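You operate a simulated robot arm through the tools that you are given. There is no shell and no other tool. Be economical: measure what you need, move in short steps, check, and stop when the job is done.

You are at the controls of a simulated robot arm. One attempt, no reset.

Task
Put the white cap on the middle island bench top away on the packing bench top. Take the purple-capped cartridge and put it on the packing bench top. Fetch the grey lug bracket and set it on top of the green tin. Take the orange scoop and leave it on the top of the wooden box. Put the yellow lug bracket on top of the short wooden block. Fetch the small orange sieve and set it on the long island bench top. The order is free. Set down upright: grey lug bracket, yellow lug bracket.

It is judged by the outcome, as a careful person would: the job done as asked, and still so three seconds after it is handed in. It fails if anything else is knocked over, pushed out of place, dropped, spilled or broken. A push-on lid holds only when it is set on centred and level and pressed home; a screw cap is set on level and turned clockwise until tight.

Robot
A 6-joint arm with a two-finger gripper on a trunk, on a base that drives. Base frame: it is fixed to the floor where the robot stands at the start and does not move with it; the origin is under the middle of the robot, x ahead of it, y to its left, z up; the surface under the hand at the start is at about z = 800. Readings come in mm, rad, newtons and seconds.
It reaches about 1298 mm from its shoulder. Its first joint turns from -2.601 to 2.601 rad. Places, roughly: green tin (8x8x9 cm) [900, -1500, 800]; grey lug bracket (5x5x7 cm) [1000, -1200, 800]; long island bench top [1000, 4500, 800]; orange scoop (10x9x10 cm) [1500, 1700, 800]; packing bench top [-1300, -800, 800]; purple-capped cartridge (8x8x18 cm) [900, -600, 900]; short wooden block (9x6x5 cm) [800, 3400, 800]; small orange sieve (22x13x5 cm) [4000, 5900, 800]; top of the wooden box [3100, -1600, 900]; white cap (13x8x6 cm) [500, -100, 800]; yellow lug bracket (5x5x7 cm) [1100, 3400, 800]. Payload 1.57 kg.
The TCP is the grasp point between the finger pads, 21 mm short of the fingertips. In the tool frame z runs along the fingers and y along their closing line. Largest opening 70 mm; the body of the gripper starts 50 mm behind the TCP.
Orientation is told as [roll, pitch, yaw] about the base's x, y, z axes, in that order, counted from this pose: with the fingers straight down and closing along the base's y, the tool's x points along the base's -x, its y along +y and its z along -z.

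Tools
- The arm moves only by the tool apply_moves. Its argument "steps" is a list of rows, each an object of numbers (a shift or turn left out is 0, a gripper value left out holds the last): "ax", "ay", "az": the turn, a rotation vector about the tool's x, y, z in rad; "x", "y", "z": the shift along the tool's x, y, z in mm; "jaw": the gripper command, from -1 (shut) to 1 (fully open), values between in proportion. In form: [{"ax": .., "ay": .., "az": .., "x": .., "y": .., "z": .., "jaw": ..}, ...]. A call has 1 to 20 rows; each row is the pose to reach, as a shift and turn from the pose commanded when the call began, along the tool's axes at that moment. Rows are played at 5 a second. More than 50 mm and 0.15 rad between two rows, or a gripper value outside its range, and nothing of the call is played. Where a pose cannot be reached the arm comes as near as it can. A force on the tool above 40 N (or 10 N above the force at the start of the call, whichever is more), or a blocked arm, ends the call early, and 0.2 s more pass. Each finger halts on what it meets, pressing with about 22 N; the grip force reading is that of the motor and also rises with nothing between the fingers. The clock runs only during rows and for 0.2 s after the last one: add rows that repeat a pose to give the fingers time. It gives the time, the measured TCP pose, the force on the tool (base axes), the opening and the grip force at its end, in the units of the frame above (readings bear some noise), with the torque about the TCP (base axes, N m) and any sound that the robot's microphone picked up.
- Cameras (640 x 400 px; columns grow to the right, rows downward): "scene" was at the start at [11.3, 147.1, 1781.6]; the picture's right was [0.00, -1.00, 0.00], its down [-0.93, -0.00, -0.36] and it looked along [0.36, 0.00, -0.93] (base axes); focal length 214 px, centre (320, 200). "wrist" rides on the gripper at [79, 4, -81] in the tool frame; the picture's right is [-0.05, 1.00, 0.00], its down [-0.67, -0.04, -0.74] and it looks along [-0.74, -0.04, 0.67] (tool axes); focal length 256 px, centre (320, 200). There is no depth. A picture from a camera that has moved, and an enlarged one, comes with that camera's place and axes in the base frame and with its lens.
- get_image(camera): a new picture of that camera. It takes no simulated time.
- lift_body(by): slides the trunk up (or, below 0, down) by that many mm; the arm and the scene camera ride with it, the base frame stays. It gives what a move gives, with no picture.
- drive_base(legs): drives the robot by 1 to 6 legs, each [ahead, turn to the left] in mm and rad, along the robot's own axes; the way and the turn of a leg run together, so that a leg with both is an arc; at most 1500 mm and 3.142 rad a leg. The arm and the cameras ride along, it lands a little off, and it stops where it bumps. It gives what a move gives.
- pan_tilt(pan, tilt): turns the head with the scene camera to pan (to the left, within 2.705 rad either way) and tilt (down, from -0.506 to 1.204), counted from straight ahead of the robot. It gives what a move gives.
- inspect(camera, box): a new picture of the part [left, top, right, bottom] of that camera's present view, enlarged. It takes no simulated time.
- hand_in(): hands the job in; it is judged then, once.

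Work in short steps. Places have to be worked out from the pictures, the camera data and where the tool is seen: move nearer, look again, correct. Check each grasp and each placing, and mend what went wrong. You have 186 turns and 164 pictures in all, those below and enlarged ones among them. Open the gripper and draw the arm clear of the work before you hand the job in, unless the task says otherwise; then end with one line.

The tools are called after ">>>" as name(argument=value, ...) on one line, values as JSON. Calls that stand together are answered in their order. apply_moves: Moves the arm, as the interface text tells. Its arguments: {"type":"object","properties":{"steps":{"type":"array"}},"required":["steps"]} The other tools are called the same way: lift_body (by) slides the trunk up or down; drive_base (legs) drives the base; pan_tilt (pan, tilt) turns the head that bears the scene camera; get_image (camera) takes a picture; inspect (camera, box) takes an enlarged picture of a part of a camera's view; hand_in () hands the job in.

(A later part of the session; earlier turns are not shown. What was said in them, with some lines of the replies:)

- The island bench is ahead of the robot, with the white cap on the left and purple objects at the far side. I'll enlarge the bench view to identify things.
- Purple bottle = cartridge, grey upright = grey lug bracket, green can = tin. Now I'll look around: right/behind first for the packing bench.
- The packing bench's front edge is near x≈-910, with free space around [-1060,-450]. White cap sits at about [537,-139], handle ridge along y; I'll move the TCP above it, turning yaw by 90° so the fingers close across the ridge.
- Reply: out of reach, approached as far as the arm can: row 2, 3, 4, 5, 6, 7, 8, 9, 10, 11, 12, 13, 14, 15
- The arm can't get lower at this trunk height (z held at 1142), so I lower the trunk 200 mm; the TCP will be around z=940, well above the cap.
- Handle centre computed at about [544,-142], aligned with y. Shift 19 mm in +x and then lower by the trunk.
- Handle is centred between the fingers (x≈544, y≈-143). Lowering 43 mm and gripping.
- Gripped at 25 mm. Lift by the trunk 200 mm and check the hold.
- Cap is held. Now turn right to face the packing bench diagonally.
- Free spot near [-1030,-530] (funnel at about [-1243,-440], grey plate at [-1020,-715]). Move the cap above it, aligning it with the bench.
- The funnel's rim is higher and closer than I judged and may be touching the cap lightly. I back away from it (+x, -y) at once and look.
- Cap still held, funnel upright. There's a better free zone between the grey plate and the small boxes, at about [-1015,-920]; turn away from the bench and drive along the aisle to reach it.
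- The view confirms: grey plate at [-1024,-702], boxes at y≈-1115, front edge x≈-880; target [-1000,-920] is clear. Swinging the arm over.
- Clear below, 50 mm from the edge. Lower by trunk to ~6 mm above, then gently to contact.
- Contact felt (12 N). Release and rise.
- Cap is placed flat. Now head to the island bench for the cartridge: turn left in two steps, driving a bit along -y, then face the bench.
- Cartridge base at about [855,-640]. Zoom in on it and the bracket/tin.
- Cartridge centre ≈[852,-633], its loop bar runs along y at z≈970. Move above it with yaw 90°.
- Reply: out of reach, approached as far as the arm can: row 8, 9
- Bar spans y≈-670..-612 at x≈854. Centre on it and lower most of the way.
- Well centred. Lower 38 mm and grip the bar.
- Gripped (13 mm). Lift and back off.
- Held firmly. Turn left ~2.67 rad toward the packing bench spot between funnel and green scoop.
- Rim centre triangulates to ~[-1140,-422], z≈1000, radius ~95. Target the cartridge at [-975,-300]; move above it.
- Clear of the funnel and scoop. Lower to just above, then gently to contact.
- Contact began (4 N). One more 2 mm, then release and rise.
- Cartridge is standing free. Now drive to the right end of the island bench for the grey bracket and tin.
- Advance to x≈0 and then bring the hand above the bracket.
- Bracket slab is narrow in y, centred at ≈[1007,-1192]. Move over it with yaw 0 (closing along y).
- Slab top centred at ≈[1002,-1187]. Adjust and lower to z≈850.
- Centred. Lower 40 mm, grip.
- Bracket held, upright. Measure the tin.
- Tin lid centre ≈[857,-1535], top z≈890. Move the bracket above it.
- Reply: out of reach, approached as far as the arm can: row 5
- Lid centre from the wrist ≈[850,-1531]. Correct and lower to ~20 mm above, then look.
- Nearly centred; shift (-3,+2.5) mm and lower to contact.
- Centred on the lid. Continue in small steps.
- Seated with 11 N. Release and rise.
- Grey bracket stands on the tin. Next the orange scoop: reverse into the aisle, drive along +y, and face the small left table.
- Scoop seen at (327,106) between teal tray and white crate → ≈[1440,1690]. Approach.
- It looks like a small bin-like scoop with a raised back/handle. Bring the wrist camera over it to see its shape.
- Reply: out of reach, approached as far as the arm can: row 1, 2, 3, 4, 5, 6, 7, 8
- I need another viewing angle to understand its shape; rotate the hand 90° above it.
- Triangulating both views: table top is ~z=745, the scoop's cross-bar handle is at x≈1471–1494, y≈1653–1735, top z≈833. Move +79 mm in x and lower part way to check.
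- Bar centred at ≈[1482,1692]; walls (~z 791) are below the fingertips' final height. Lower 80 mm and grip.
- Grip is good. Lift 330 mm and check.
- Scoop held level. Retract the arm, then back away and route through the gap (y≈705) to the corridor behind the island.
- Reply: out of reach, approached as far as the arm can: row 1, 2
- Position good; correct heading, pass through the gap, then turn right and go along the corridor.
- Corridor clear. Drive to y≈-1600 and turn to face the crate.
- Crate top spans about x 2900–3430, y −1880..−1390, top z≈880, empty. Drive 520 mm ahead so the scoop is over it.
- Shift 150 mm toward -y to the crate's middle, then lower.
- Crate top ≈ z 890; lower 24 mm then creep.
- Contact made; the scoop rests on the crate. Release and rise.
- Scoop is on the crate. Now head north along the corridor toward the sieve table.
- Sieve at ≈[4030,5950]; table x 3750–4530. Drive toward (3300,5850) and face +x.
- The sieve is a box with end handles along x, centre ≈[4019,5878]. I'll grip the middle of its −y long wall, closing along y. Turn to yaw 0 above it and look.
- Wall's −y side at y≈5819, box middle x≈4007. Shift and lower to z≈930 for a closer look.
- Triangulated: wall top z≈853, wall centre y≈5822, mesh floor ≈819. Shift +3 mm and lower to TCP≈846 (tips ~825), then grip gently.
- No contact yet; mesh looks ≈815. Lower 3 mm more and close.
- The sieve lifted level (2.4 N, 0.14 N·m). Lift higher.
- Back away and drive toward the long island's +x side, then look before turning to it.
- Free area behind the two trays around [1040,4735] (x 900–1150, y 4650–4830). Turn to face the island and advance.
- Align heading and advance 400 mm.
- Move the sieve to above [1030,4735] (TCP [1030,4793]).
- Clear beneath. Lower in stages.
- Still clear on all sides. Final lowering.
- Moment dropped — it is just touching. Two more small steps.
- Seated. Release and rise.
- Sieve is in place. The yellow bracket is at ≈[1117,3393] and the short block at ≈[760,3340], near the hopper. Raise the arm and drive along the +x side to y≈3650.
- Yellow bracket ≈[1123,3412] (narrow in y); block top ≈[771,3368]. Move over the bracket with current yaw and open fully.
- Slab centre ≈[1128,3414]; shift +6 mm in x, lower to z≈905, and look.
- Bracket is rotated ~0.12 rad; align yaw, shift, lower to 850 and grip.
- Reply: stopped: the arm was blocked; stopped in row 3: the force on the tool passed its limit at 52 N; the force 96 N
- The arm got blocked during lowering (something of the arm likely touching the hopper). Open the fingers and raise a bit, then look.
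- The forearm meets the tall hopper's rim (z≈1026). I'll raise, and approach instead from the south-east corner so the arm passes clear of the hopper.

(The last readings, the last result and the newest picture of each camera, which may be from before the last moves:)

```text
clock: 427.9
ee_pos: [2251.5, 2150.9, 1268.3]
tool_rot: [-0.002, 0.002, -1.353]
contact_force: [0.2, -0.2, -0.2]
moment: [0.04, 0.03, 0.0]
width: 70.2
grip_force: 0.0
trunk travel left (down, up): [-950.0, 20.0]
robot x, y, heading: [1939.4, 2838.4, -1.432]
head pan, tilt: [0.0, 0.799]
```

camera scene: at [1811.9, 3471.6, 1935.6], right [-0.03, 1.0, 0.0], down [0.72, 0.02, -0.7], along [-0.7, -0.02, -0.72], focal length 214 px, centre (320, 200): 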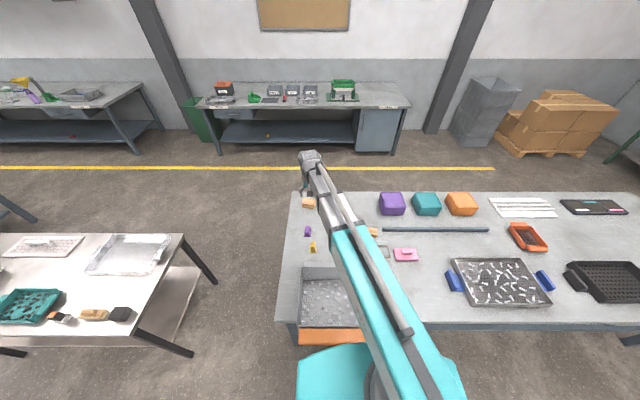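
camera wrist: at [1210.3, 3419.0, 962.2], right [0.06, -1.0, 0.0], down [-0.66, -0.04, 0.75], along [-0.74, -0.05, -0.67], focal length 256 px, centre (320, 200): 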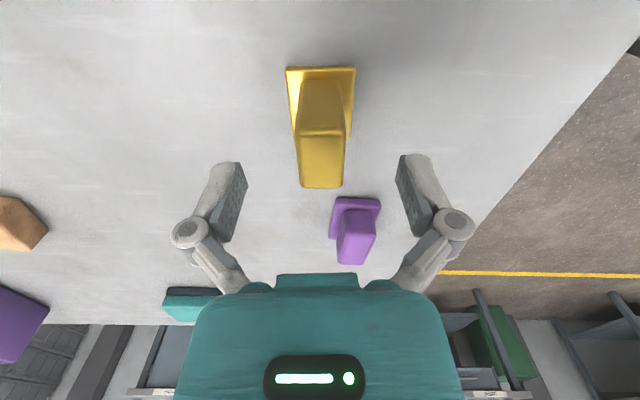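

>>> drive_base(legs=[[0, -2.33]])

>>> get_image(camera="scene")

```text
clock: 436.7
ee_pos: [1232.5, 3098.8, 1268.8]
tool_rot: [0.0, 0.001, 2.579]
contact_force: [-0.8, 0.8, -0.2]
moment: [-0.01, 0.01, 0.01]
width: 70.1
grip_force: 0.1
trunk travel left (down, up): [-950.0, 20.0]
robot x, y, heading: [1901.9, 2787.9, 2.495]
head pan, tilt: [0.0, 0.799]
```

```text
64 pictures are left
camera scene: at [1769.3, 2671.7, 1935.6], right [0.6, 0.8, 0.0], down [0.57, -0.43, -0.7], along [-0.56, 0.42, -0.72], focal length 214 px, centre (320, 200)
```

scene: 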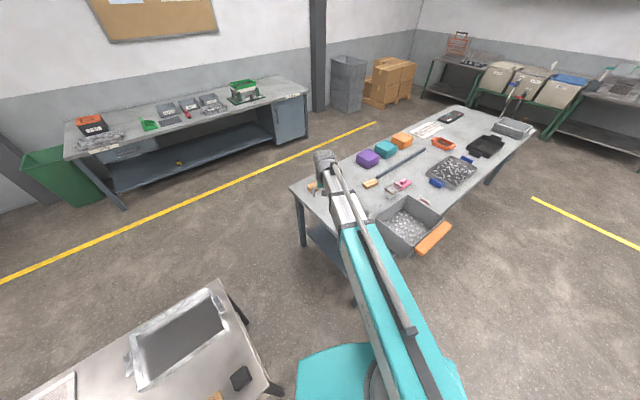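

Advance 150 mm toward the bench corner, then recheck.

>>> drive_base(legs=[[150, 0]])

>>> get_image(camera="scene")

```text
clock: 438.3
ee_pos: [1113.3, 3188.8, 1268.7]
tool_rot: [-0.002, 0.001, 2.578]
contact_force: [-0.7, 0.3, -0.1]
moment: [-0.04, 0.0, -0.01]
width: 69.9
grip_force: 0.0
trunk travel left (down, up): [-950.0, 20.0]
robot x, y, heading: [1780.0, 2878.3, 2.495]
head pan, tilt: [0.0, 0.799]
```

```text
63 pictures are left
camera scene: at [1649.9, 2762.1, 1935.5], right [0.6, 0.8, 0.0], down [0.57, -0.43, -0.7], along [-0.56, 0.42, -0.72], focal length 214 px, centre (320, 200)
```

scene: 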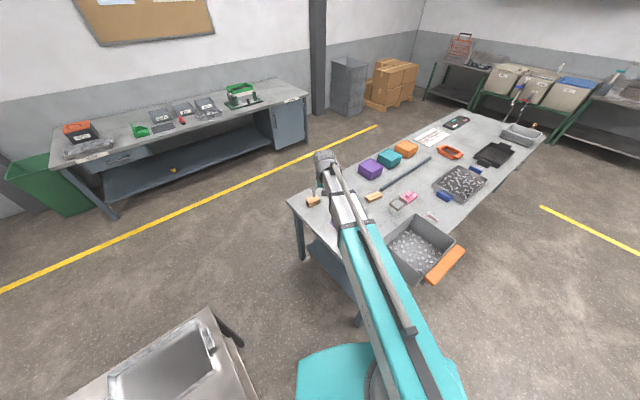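

Move over the bracket from here, aligning yaw (3.257).

>>> apply_moves(steps=[{"x": -20, "y": -38, "az": -0.13}, {"x": -40, "y": -76, "az": -0.26}, {"x": -60, "y": -115, "az": -0.39}, {"x": -80, "y": -155, "az": -0.52}, {"x": -95, "y": -182, "az": -0.62}, {"x": -104, "y": -200, "az": -0.679}, {"x": -104, "y": -200, "az": -0.679}])

>>> lift_body(by=-300)

>>> get_image(camera="wrist")

>>> get_image(camera="scene")

```text
clock: 439.9
ee_pos: [1134.4, 3413.8, 1269.6]
tool_rot: [0.0, 0.001, -3.028]
contact_force: [-0.7, -0.6, -0.3]
moment: [-0.01, 0.0, 0.02]
width: 70.1
grip_force: 0.1
trunk travel left (down, up): [-950.0, 20.0]
robot x, y, heading: [1783.2, 2875.6, 2.494]
head pan, tilt: [0.0, 0.799]
```

```text
clock: 442.9
ee_pos: [1134.3, 3414.0, 967.7]
tool_rot: [-0.001, 0.002, -3.027]
contact_force: [-0.1, -0.3, -0.2]
moment: [0.0, 0.01, 0.02]
width: 70.1
grip_force: 0.1
trunk travel left (down, up): [-650.0, 320.0]
robot x, y, heading: [1782.2, 2878.9, 2.495]
head pan, tilt: [0.0, 0.799]
```

```text
62 pictures are left
camera wrist: at [1212.2, 3418.5, 1050.1], right [0.06, -1.0, 0.0], down [-0.67, -0.04, 0.74], along [-0.74, -0.05, -0.67], focal length 256 px, centre (320, 200)
```

wrist: 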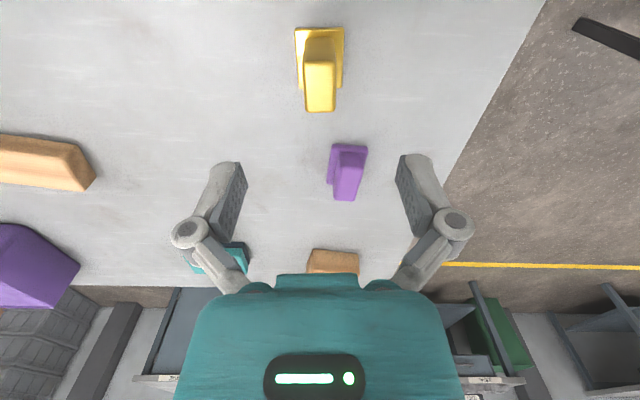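

```text
61 pictures are left
camera scene: at [1651.4, 2761.4, 1635.7], right [0.6, 0.8, 0.0], down [0.57, -0.43, -0.7], along [-0.56, 0.42, -0.72], focal length 214 px, centre (320, 200)
```

scene: 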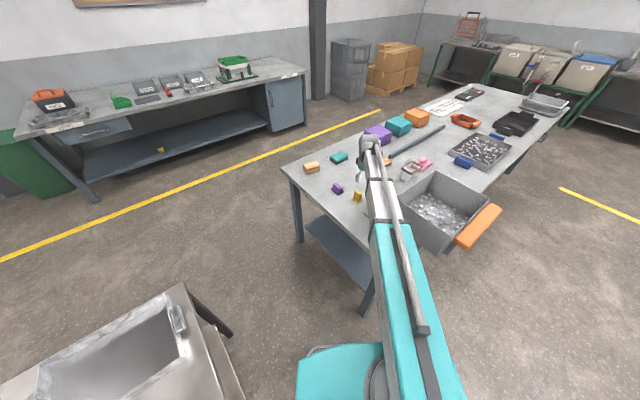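

Aligned: slab at ≈[1132,3413]. Lower in two steps, watching for blocking.

>>> lift_body(by=-70)

>>> lift_body(by=-30)

>>> get_image(camera="wrist")

```text
clock: 443.9
ee_pos: [1133.2, 3412.3, 898.1]
tool_rot: [0.001, 0.001, -3.026]
contact_force: [0.0, -0.4, -0.3]
moment: [0.03, -0.04, 0.01]
width: 70.2
grip_force: 0.1
trunk travel left (down, up): [-580.0, 390.0]
robot x, y, heading: [1780.3, 2873.9, 2.5]
head pan, tilt: [0.0, 0.799]
```

```text
clock: 444.7
ee_pos: [1133.6, 3414.5, 868.8]
tool_rot: [0.0, 0.001, -3.027]
contact_force: [0.7, 0.5, 0.6]
moment: [0.05, -0.02, -0.02]
width: 70.0
grip_force: 0.1
trunk travel left (down, up): [-550.0, 420.0]
robot x, y, heading: [1781.5, 2875.0, 2.497]
head pan, tilt: [0.0, 0.799]
```

```text
60 pictures are left
camera wrist: at [1212.3, 3418.4, 950.0], right [0.06, -1.0, 0.0], down [-0.67, -0.04, 0.74], along [-0.74, -0.05, -0.67], focal length 256 px, centre (320, 200)
```

wrist: 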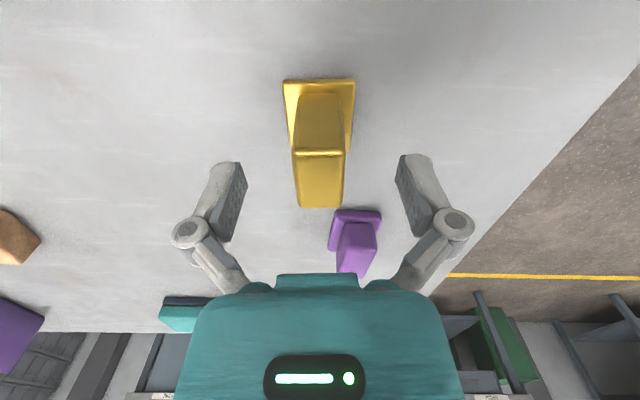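

No blocking now. Lower 18 mm more and grip.

>>> lift_body(by=-19)

>>> apply_moves(steps=[{"jaw": -1}, {"jaw": -1}, {"jaw": -1}, {"jaw": -1}, {"jaw": -1}, {"jaw": -1}])

>>> get_image(camera="wrist")

```text
clock: 445.4
ee_pos: [1134.2, 3413.7, 850.4]
tool_rot: [0.001, 0.002, -3.026]
contact_force: [-0.1, -0.6, -1.0]
moment: [-0.01, -0.03, 0.0]
width: 70.1
grip_force: 0.1
trunk travel left (down, up): [-531.0, 439.0]
robot x, y, heading: [1783.1, 2877.1, 2.492]
head pan, tilt: [0.0, 0.799]
```

```text
clock: 446.8
ee_pos: [1133.9, 3413.2, 850.4]
tool_rot: [0.0, 0.001, -3.026]
contact_force: [0.7, 0.7, 4.1]
moment: [-0.03, 0.02, 0.0]
width: 24.7
grip_force: 22.0
trunk travel left (down, up): [-531.0, 439.0]
robot x, y, heading: [1781.1, 2877.6, 2.497]
head pan, tilt: [0.0, 0.799]
```

```text
59 pictures are left
camera wrist: at [1212.4, 3418.3, 931.3], right [0.06, -1.0, 0.0], down [-0.67, -0.04, 0.74], along [-0.74, -0.04, -0.67], focal length 256 px, centre (320, 200)
```

wrist: 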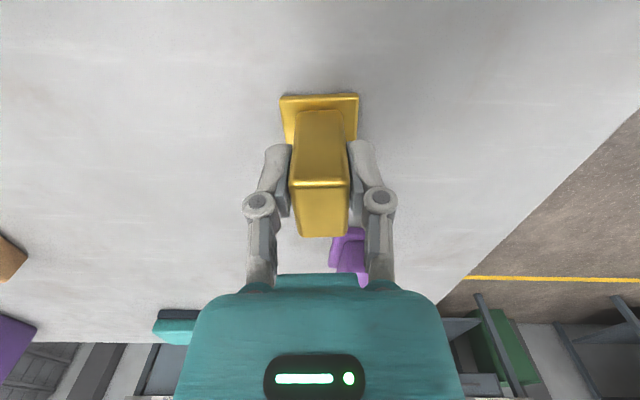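

Gripped at 24.7 mm. Lift and move toward the block.

>>> lift_body(by=190)

>>> apply_moves(steps=[{"x": -45}, {"x": -90}, {"x": -135}, {"x": -180}, {"x": -225}, {"x": -270}, {"x": -315, "y": 2}, {"x": -360, "y": 3}, {"x": -360, "y": 3}])

>>> get_image(camera="wrist")

>>> get_image(camera="scene")

```text
clock: 448.8
ee_pos: [1133.9, 3413.2, 1039.9]
tool_rot: [0.001, 0.001, -3.026]
contact_force: [-0.3, 0.5, -1.4]
moment: [0.02, 0.03, -0.01]
width: 24.5
grip_force: 21.8
trunk travel left (down, up): [-721.0, 249.0]
robot x, y, heading: [1780.2, 2877.9, 2.491]
head pan, tilt: [0.0, 0.799]
```

```text
clock: 450.8
ee_pos: [775.8, 3368.0, 1039.3]
tool_rot: [-0.001, 0.004, -3.028]
contact_force: [-0.1, -0.6, -1.3]
moment: [0.0, -0.02, -0.01]
width: 24.4
grip_force: 21.8
trunk travel left (down, up): [-721.0, 249.0]
robot x, y, heading: [1778.7, 2875.4, 2.492]
head pan, tilt: [0.0, 0.799]
```

```text
58 pictures are left
camera wrist: at [853.3, 3372.9, 1120.8], right [0.06, -1.0, 0.0], down [-0.67, -0.04, 0.74], along [-0.74, -0.04, -0.67], focal length 256 px, centre (320, 200)
```

wrist: 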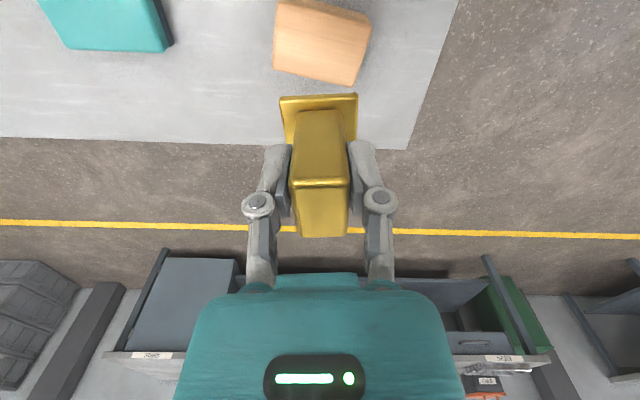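

```text
57 pictures are left
camera scene: at [1651.0, 2761.3, 1706.6], right [0.6, 0.8, 0.0], down [0.57, -0.43, -0.7], along [-0.56, 0.42, -0.72], focal length 214 px, centre (320, 200)
```

scene: 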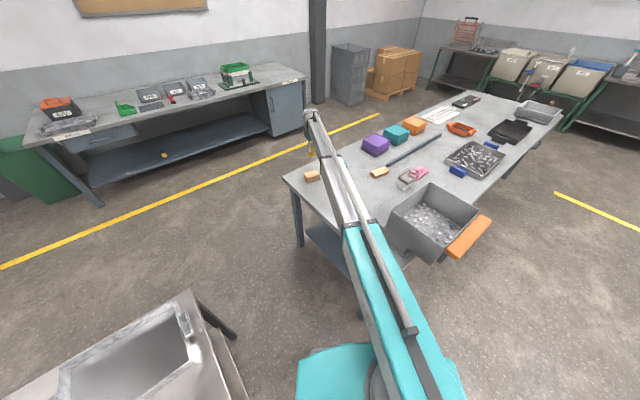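

Reached. Enlarge the wrist view of the block.

>>> inspect(camera="wrist", box=[250, 0, 410, 130])

```text
3.08 times, centred on (330, 65) of wrist
camera zoom: at [853.3, 3372.9, 1120.8], right [0.06, -1.0, 0.0], down [-0.67, -0.04, 0.74], along [-0.74, -0.04, -0.67], focal length 788 px, centre (289, 615)
```

zoom: 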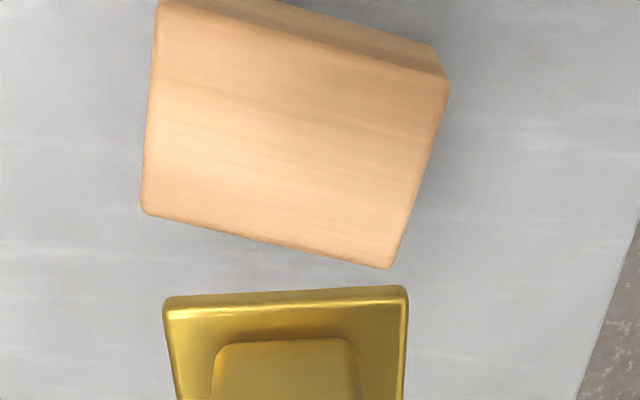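

Block top centre ≈[771.5,3369.5], rotated ~0.22 rad relative to the tool. Correct and lower to ~15 mm above the block.

>>> apply_moves(steps=[{"x": -2, "y": -1, "az": 0.11}, {"x": -4, "y": -2, "az": 0.22}, {"x": -4, "y": -2, "az": 0.22}])

>>> lift_body(by=-120)

>>> get_image(camera="wrist")

```text
clock: 451.6
ee_pos: [772.1, 3371.2, 1040.3]
tool_rot: [0.0, 0.003, 3.035]
contact_force: [0.2, 0.3, -1.0]
moment: [0.02, 0.02, -0.02]
width: 24.4
grip_force: 22.5
trunk travel left (down, up): [-721.0, 249.0]
robot x, y, heading: [1785.1, 2878.4, 2.489]
head pan, tilt: [0.0, 0.799]
```

```text
clock: 453.1
ee_pos: [771.9, 3371.3, 919.1]
tool_rot: [-0.003, 0.002, 3.036]
contact_force: [-0.9, 0.1, -0.4]
moment: [0.02, 0.01, 0.0]
width: 24.4
grip_force: 21.9
trunk travel left (down, up): [-601.0, 369.0]
robot x, y, heading: [1786.7, 2877.3, 2.494]
head pan, tilt: [0.0, 0.799]
```

```text
55 pictures are left
camera wrist: at [849.1, 3358.2, 1000.9], right [-0.16, -0.99, 0.0], down [-0.66, 0.11, 0.74], along [-0.73, 0.12, -0.67], focal length 256 px, centre (320, 200)
```

wrist: 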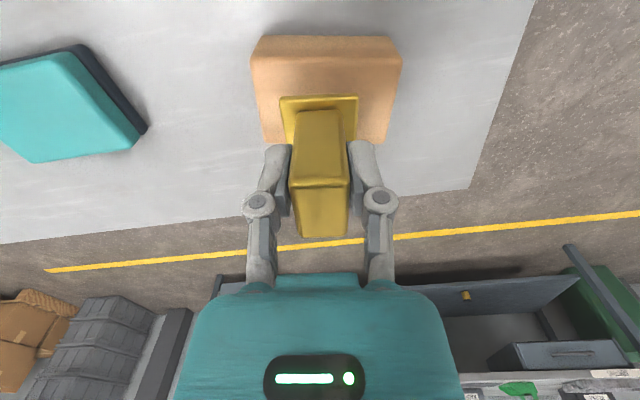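

>>> inspect(camera="wrist", box=[230, 20, 420, 160])

```text
2.86 times, centred on (325, 90) of wrist
camera zoom: at [849.1, 3358.2, 1000.9], right [-0.16, -0.99, 0.0], down [-0.66, 0.11, 0.74], along [-0.73, 0.12, -0.67], focal length 731 px, centre (306, 514)
```

zoom: 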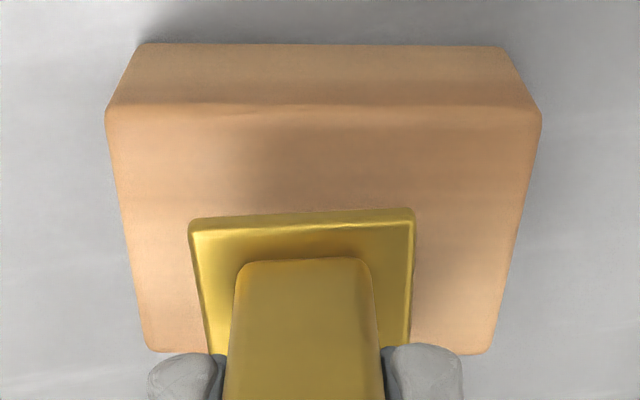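

Small correction (+3 mm tool x, +2.7 mm tool y), then lower to contact.

>>> apply_moves(steps=[{"x": 3, "y": 2.7}, {"x": 3, "y": 2.7}])

>>> lift_body(by=-14)

>>> lift_body(by=-3)

>>> lift_body(by=-3)

```text
clock: 453.7
ee_pos: [773.3, 3367.0, 920.5]
tool_rot: [-0.002, 0.0, 3.034]
contact_force: [0.3, -1.2, -0.7]
moment: [0.0, -0.01, 0.04]
width: 24.8
grip_force: 21.5
trunk travel left (down, up): [-601.0, 369.0]
robot x, y, heading: [1784.1, 2874.6, 2.494]
head pan, tilt: [0.0, 0.799]
```

```text
clock: 454.4
ee_pos: [774.2, 3367.7, 905.0]
tool_rot: [0.0, 0.002, 3.038]
contact_force: [-0.7, -0.8, -1.2]
moment: [0.01, -0.01, 0.0]
width: 24.3
grip_force: 21.8
trunk travel left (down, up): [-587.0, 383.0]
robot x, y, heading: [1782.2, 2876.7, 2.495]
head pan, tilt: [0.0, 0.799]
```

```text
clock: 454.9
ee_pos: [774.4, 3367.9, 901.6]
tool_rot: [-0.001, 0.001, 3.036]
contact_force: [-0.8, 0.3, -1.1]
moment: [0.0, 0.0, -0.03]
width: 24.7
grip_force: 22.0
trunk travel left (down, up): [-584.0, 386.0]
robot x, y, heading: [1783.5, 2875.6, 2.497]
head pan, tilt: [0.0, 0.799]
```

```text
clock: 455.4
ee_pos: [774.3, 3368.0, 899.0]
tool_rot: [-0.001, 0.003, 3.037]
contact_force: [0.5, 1.2, -0.5]
moment: [0.01, -0.02, -0.03]
width: 24.4
grip_force: 22.3
trunk travel left (down, up): [-581.0, 389.0]
robot x, y, heading: [1781.6, 2879.8, 2.496]
head pan, tilt: [0.0, 0.799]
```

Nearly touching; check position visually while continuing in 2 mm steps.

>>> get_image(camera="wrist")

>>> lift_body(by=-2)

>>> lift_body(by=-2)

```text
53 pictures are left
camera wrist: at [851.3, 3355.2, 980.8], right [-0.16, -0.99, 0.0], down [-0.66, 0.11, 0.74], along [-0.73, 0.12, -0.67], focal length 256 px, centre (320, 200)
```

wrist: 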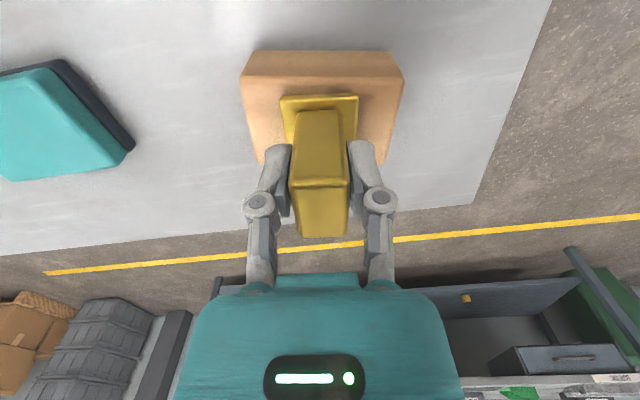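

```text
clock: 455.9
ee_pos: [774.0, 3367.1, 896.6]
tool_rot: [0.0, 0.002, 3.038]
contact_force: [0.3, 0.2, -1.1]
moment: [0.0, -0.02, -0.02]
width: 24.5
grip_force: 22.0
trunk travel left (down, up): [-579.0, 391.0]
robot x, y, heading: [1782.4, 2875.2, 2.493]
head pan, tilt: [0.0, 0.799]
```

```text
clock: 456.4
ee_pos: [773.9, 3369.1, 896.0]
tool_rot: [-0.002, 0.0, 3.036]
contact_force: [0.5, 0.3, -1.0]
moment: [0.0, 0.02, 0.04]
width: 24.5
grip_force: 22.0
trunk travel left (down, up): [-577.0, 393.0]
robot x, y, heading: [1782.7, 2872.4, 2.493]
head pan, tilt: [0.0, 0.799]
```

Centred within ~2 mm. Continue down.

>>> lift_body(by=-2)

>>> lift_body(by=-2)

>>> lift_body(by=-2)

```text
clock: 456.9
ee_pos: [774.2, 3368.7, 895.2]
tool_rot: [-0.001, 0.0, 3.037]
contact_force: [-5.1, 1.6, 12.6]
moment: [0.08, 0.23, -0.02]
width: 24.5
grip_force: 21.6
trunk travel left (down, up): [-575.0, 395.0]
robot x, y, heading: [1780.7, 2876.4, 2.493]
head pan, tilt: [0.0, 0.799]
```

```text
clock: 457.5
ee_pos: [774.6, 3366.5, 891.9]
tool_rot: [-0.003, 0.003, 3.035]
contact_force: [-2.8, 2.5, 12.7]
moment: [0.02, 0.03, -0.03]
width: 24.5
grip_force: 22.2
trunk travel left (down, up): [-573.0, 397.0]
robot x, y, heading: [1783.0, 2875.0, 2.498]
head pan, tilt: [0.0, 0.799]
```

```text
clock: 458.0
ee_pos: [775.3, 3366.4, 892.1]
tool_rot: [-0.002, 0.001, 3.036]
contact_force: [-0.5, 1.8, 12.8]
moment: [0.04, -0.03, -0.04]
width: 24.5
grip_force: 22.1
trunk travel left (down, up): [-571.0, 399.0]
robot x, y, heading: [1785.9, 2878.3, 2.492]
head pan, tilt: [0.0, 0.799]
```

Seated firmly (12.7 N). Release and rise.

>>> apply_moves(steps=[{"jaw": -0.6}, {"jaw": -0.3}, {"jaw": 0.1}, {"jaw": 0.5}, {"jaw": 1}, {"jaw": 1}, {"jaw": 1}])

>>> lift_body(by=200)

>>> get_image(camera="wrist")

>>> get_image(camera="scene")

```text
clock: 459.6
ee_pos: [773.7, 3368.5, 889.5]
tool_rot: [-0.002, 0.002, 3.035]
contact_force: [0.0, -0.1, 0.1]
moment: [0.04, 0.0, -0.02]
width: 70.2
grip_force: 0.0
trunk travel left (down, up): [-571.0, 399.0]
robot x, y, heading: [1780.6, 2879.7, 2.493]
head pan, tilt: [0.0, 0.799]
```

```text
clock: 461.8
ee_pos: [774.5, 3367.5, 1089.0]
tool_rot: [-0.002, 0.002, 3.037]
contact_force: [0.4, -0.1, 0.4]
moment: [0.01, 0.02, 0.02]
width: 70.0
grip_force: 0.0
trunk travel left (down, up): [-771.0, 199.0]
robot x, y, heading: [1780.2, 2874.7, 2.493]
head pan, tilt: [0.0, 0.799]
```

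```text
52 pictures are left
camera wrist: at [851.2, 3355.2, 1170.8], right [-0.16, -0.99, 0.0], down [-0.66, 0.1, 0.74], along [-0.73, 0.12, -0.67], focal length 256 px, centre (320, 200)
```

wrist: 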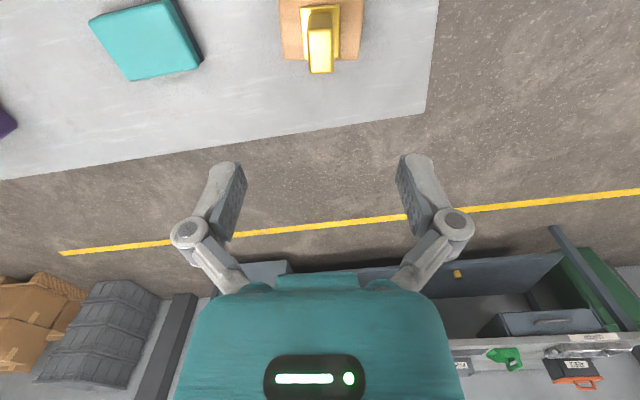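

```text
51 pictures are left
camera scene: at [1651.0, 2761.5, 1756.6], right [0.6, 0.8, 0.0], down [0.57, -0.43, -0.7], along [-0.56, 0.42, -0.72], focal length 214 px, centre (320, 200)
```

scene: 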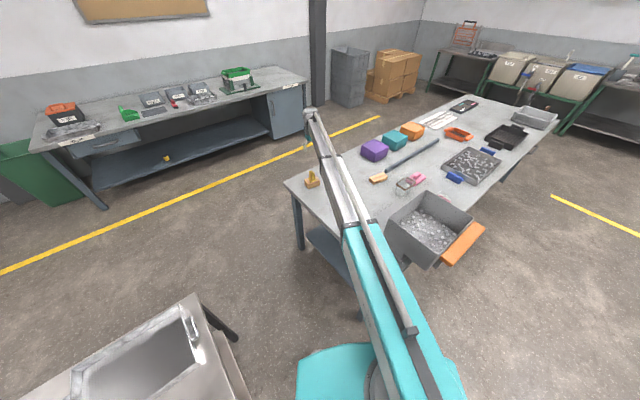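

Yellow bracket stands upright on the block. Raise, draw back from the bench, and take a last look.

>>> lift_body(by=170)

>>> drive_base(legs=[[-450, 0]])

>>> inspect(camera="scene", box=[270, 80, 560, 280])

```text
clock: 463.7
ee_pos: [773.2, 3367.7, 1260.2]
tool_rot: [-0.001, 0.002, 3.036]
contact_force: [-0.8, -0.2, 0.1]
moment: [0.01, -0.01, -0.01]
width: 70.0
grip_force: 0.1
trunk travel left (down, up): [-941.0, 29.0]
robot x, y, heading: [1779.8, 2875.1, 2.491]
head pan, tilt: [0.0, 0.799]
```

```text
clock: 467.0
ee_pos: [1156.0, 3095.6, 1260.8]
tool_rot: [-0.002, 0.001, 3.019]
contact_force: [-0.3, 0.3, 0.0]
moment: [0.0, 0.01, 0.02]
width: 70.0
grip_force: 0.1
trunk travel left (down, up): [-941.0, 29.0]
robot x, y, heading: [2160.2, 2586.7, 2.479]
head pan, tilt: [0.0, 0.799]
```

```text
2.00 times, centred on (415, 180) of scene
camera zoom: at [2024.9, 2474.4, 1926.6], right [0.62, 0.79, 0.0], down [0.56, -0.44, -0.7], along [-0.55, 0.43, -0.72], focal length 429 px, centre (130, 240)
```

zoom: 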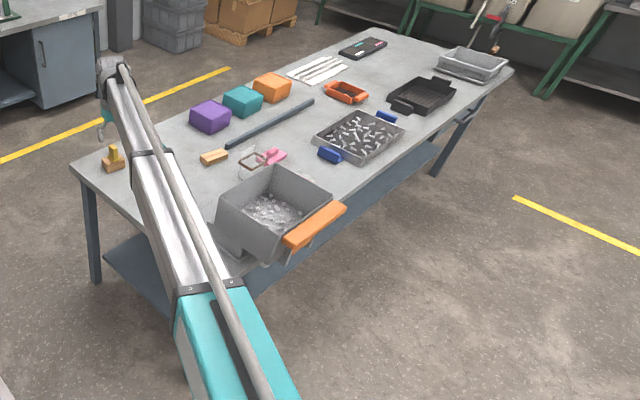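

All six items are placed, the gripper is open and the arm is clear of the work. I'm handing in.

>>> hand_in()

```text
The job is handed in.
```

All six items are placed as asked, and both lug brackets were standing upright when I last saw them; on the way the cap brushed the yellow funnel and the arm touched the grey hopper, but neither looked moved or tipped afterwards.
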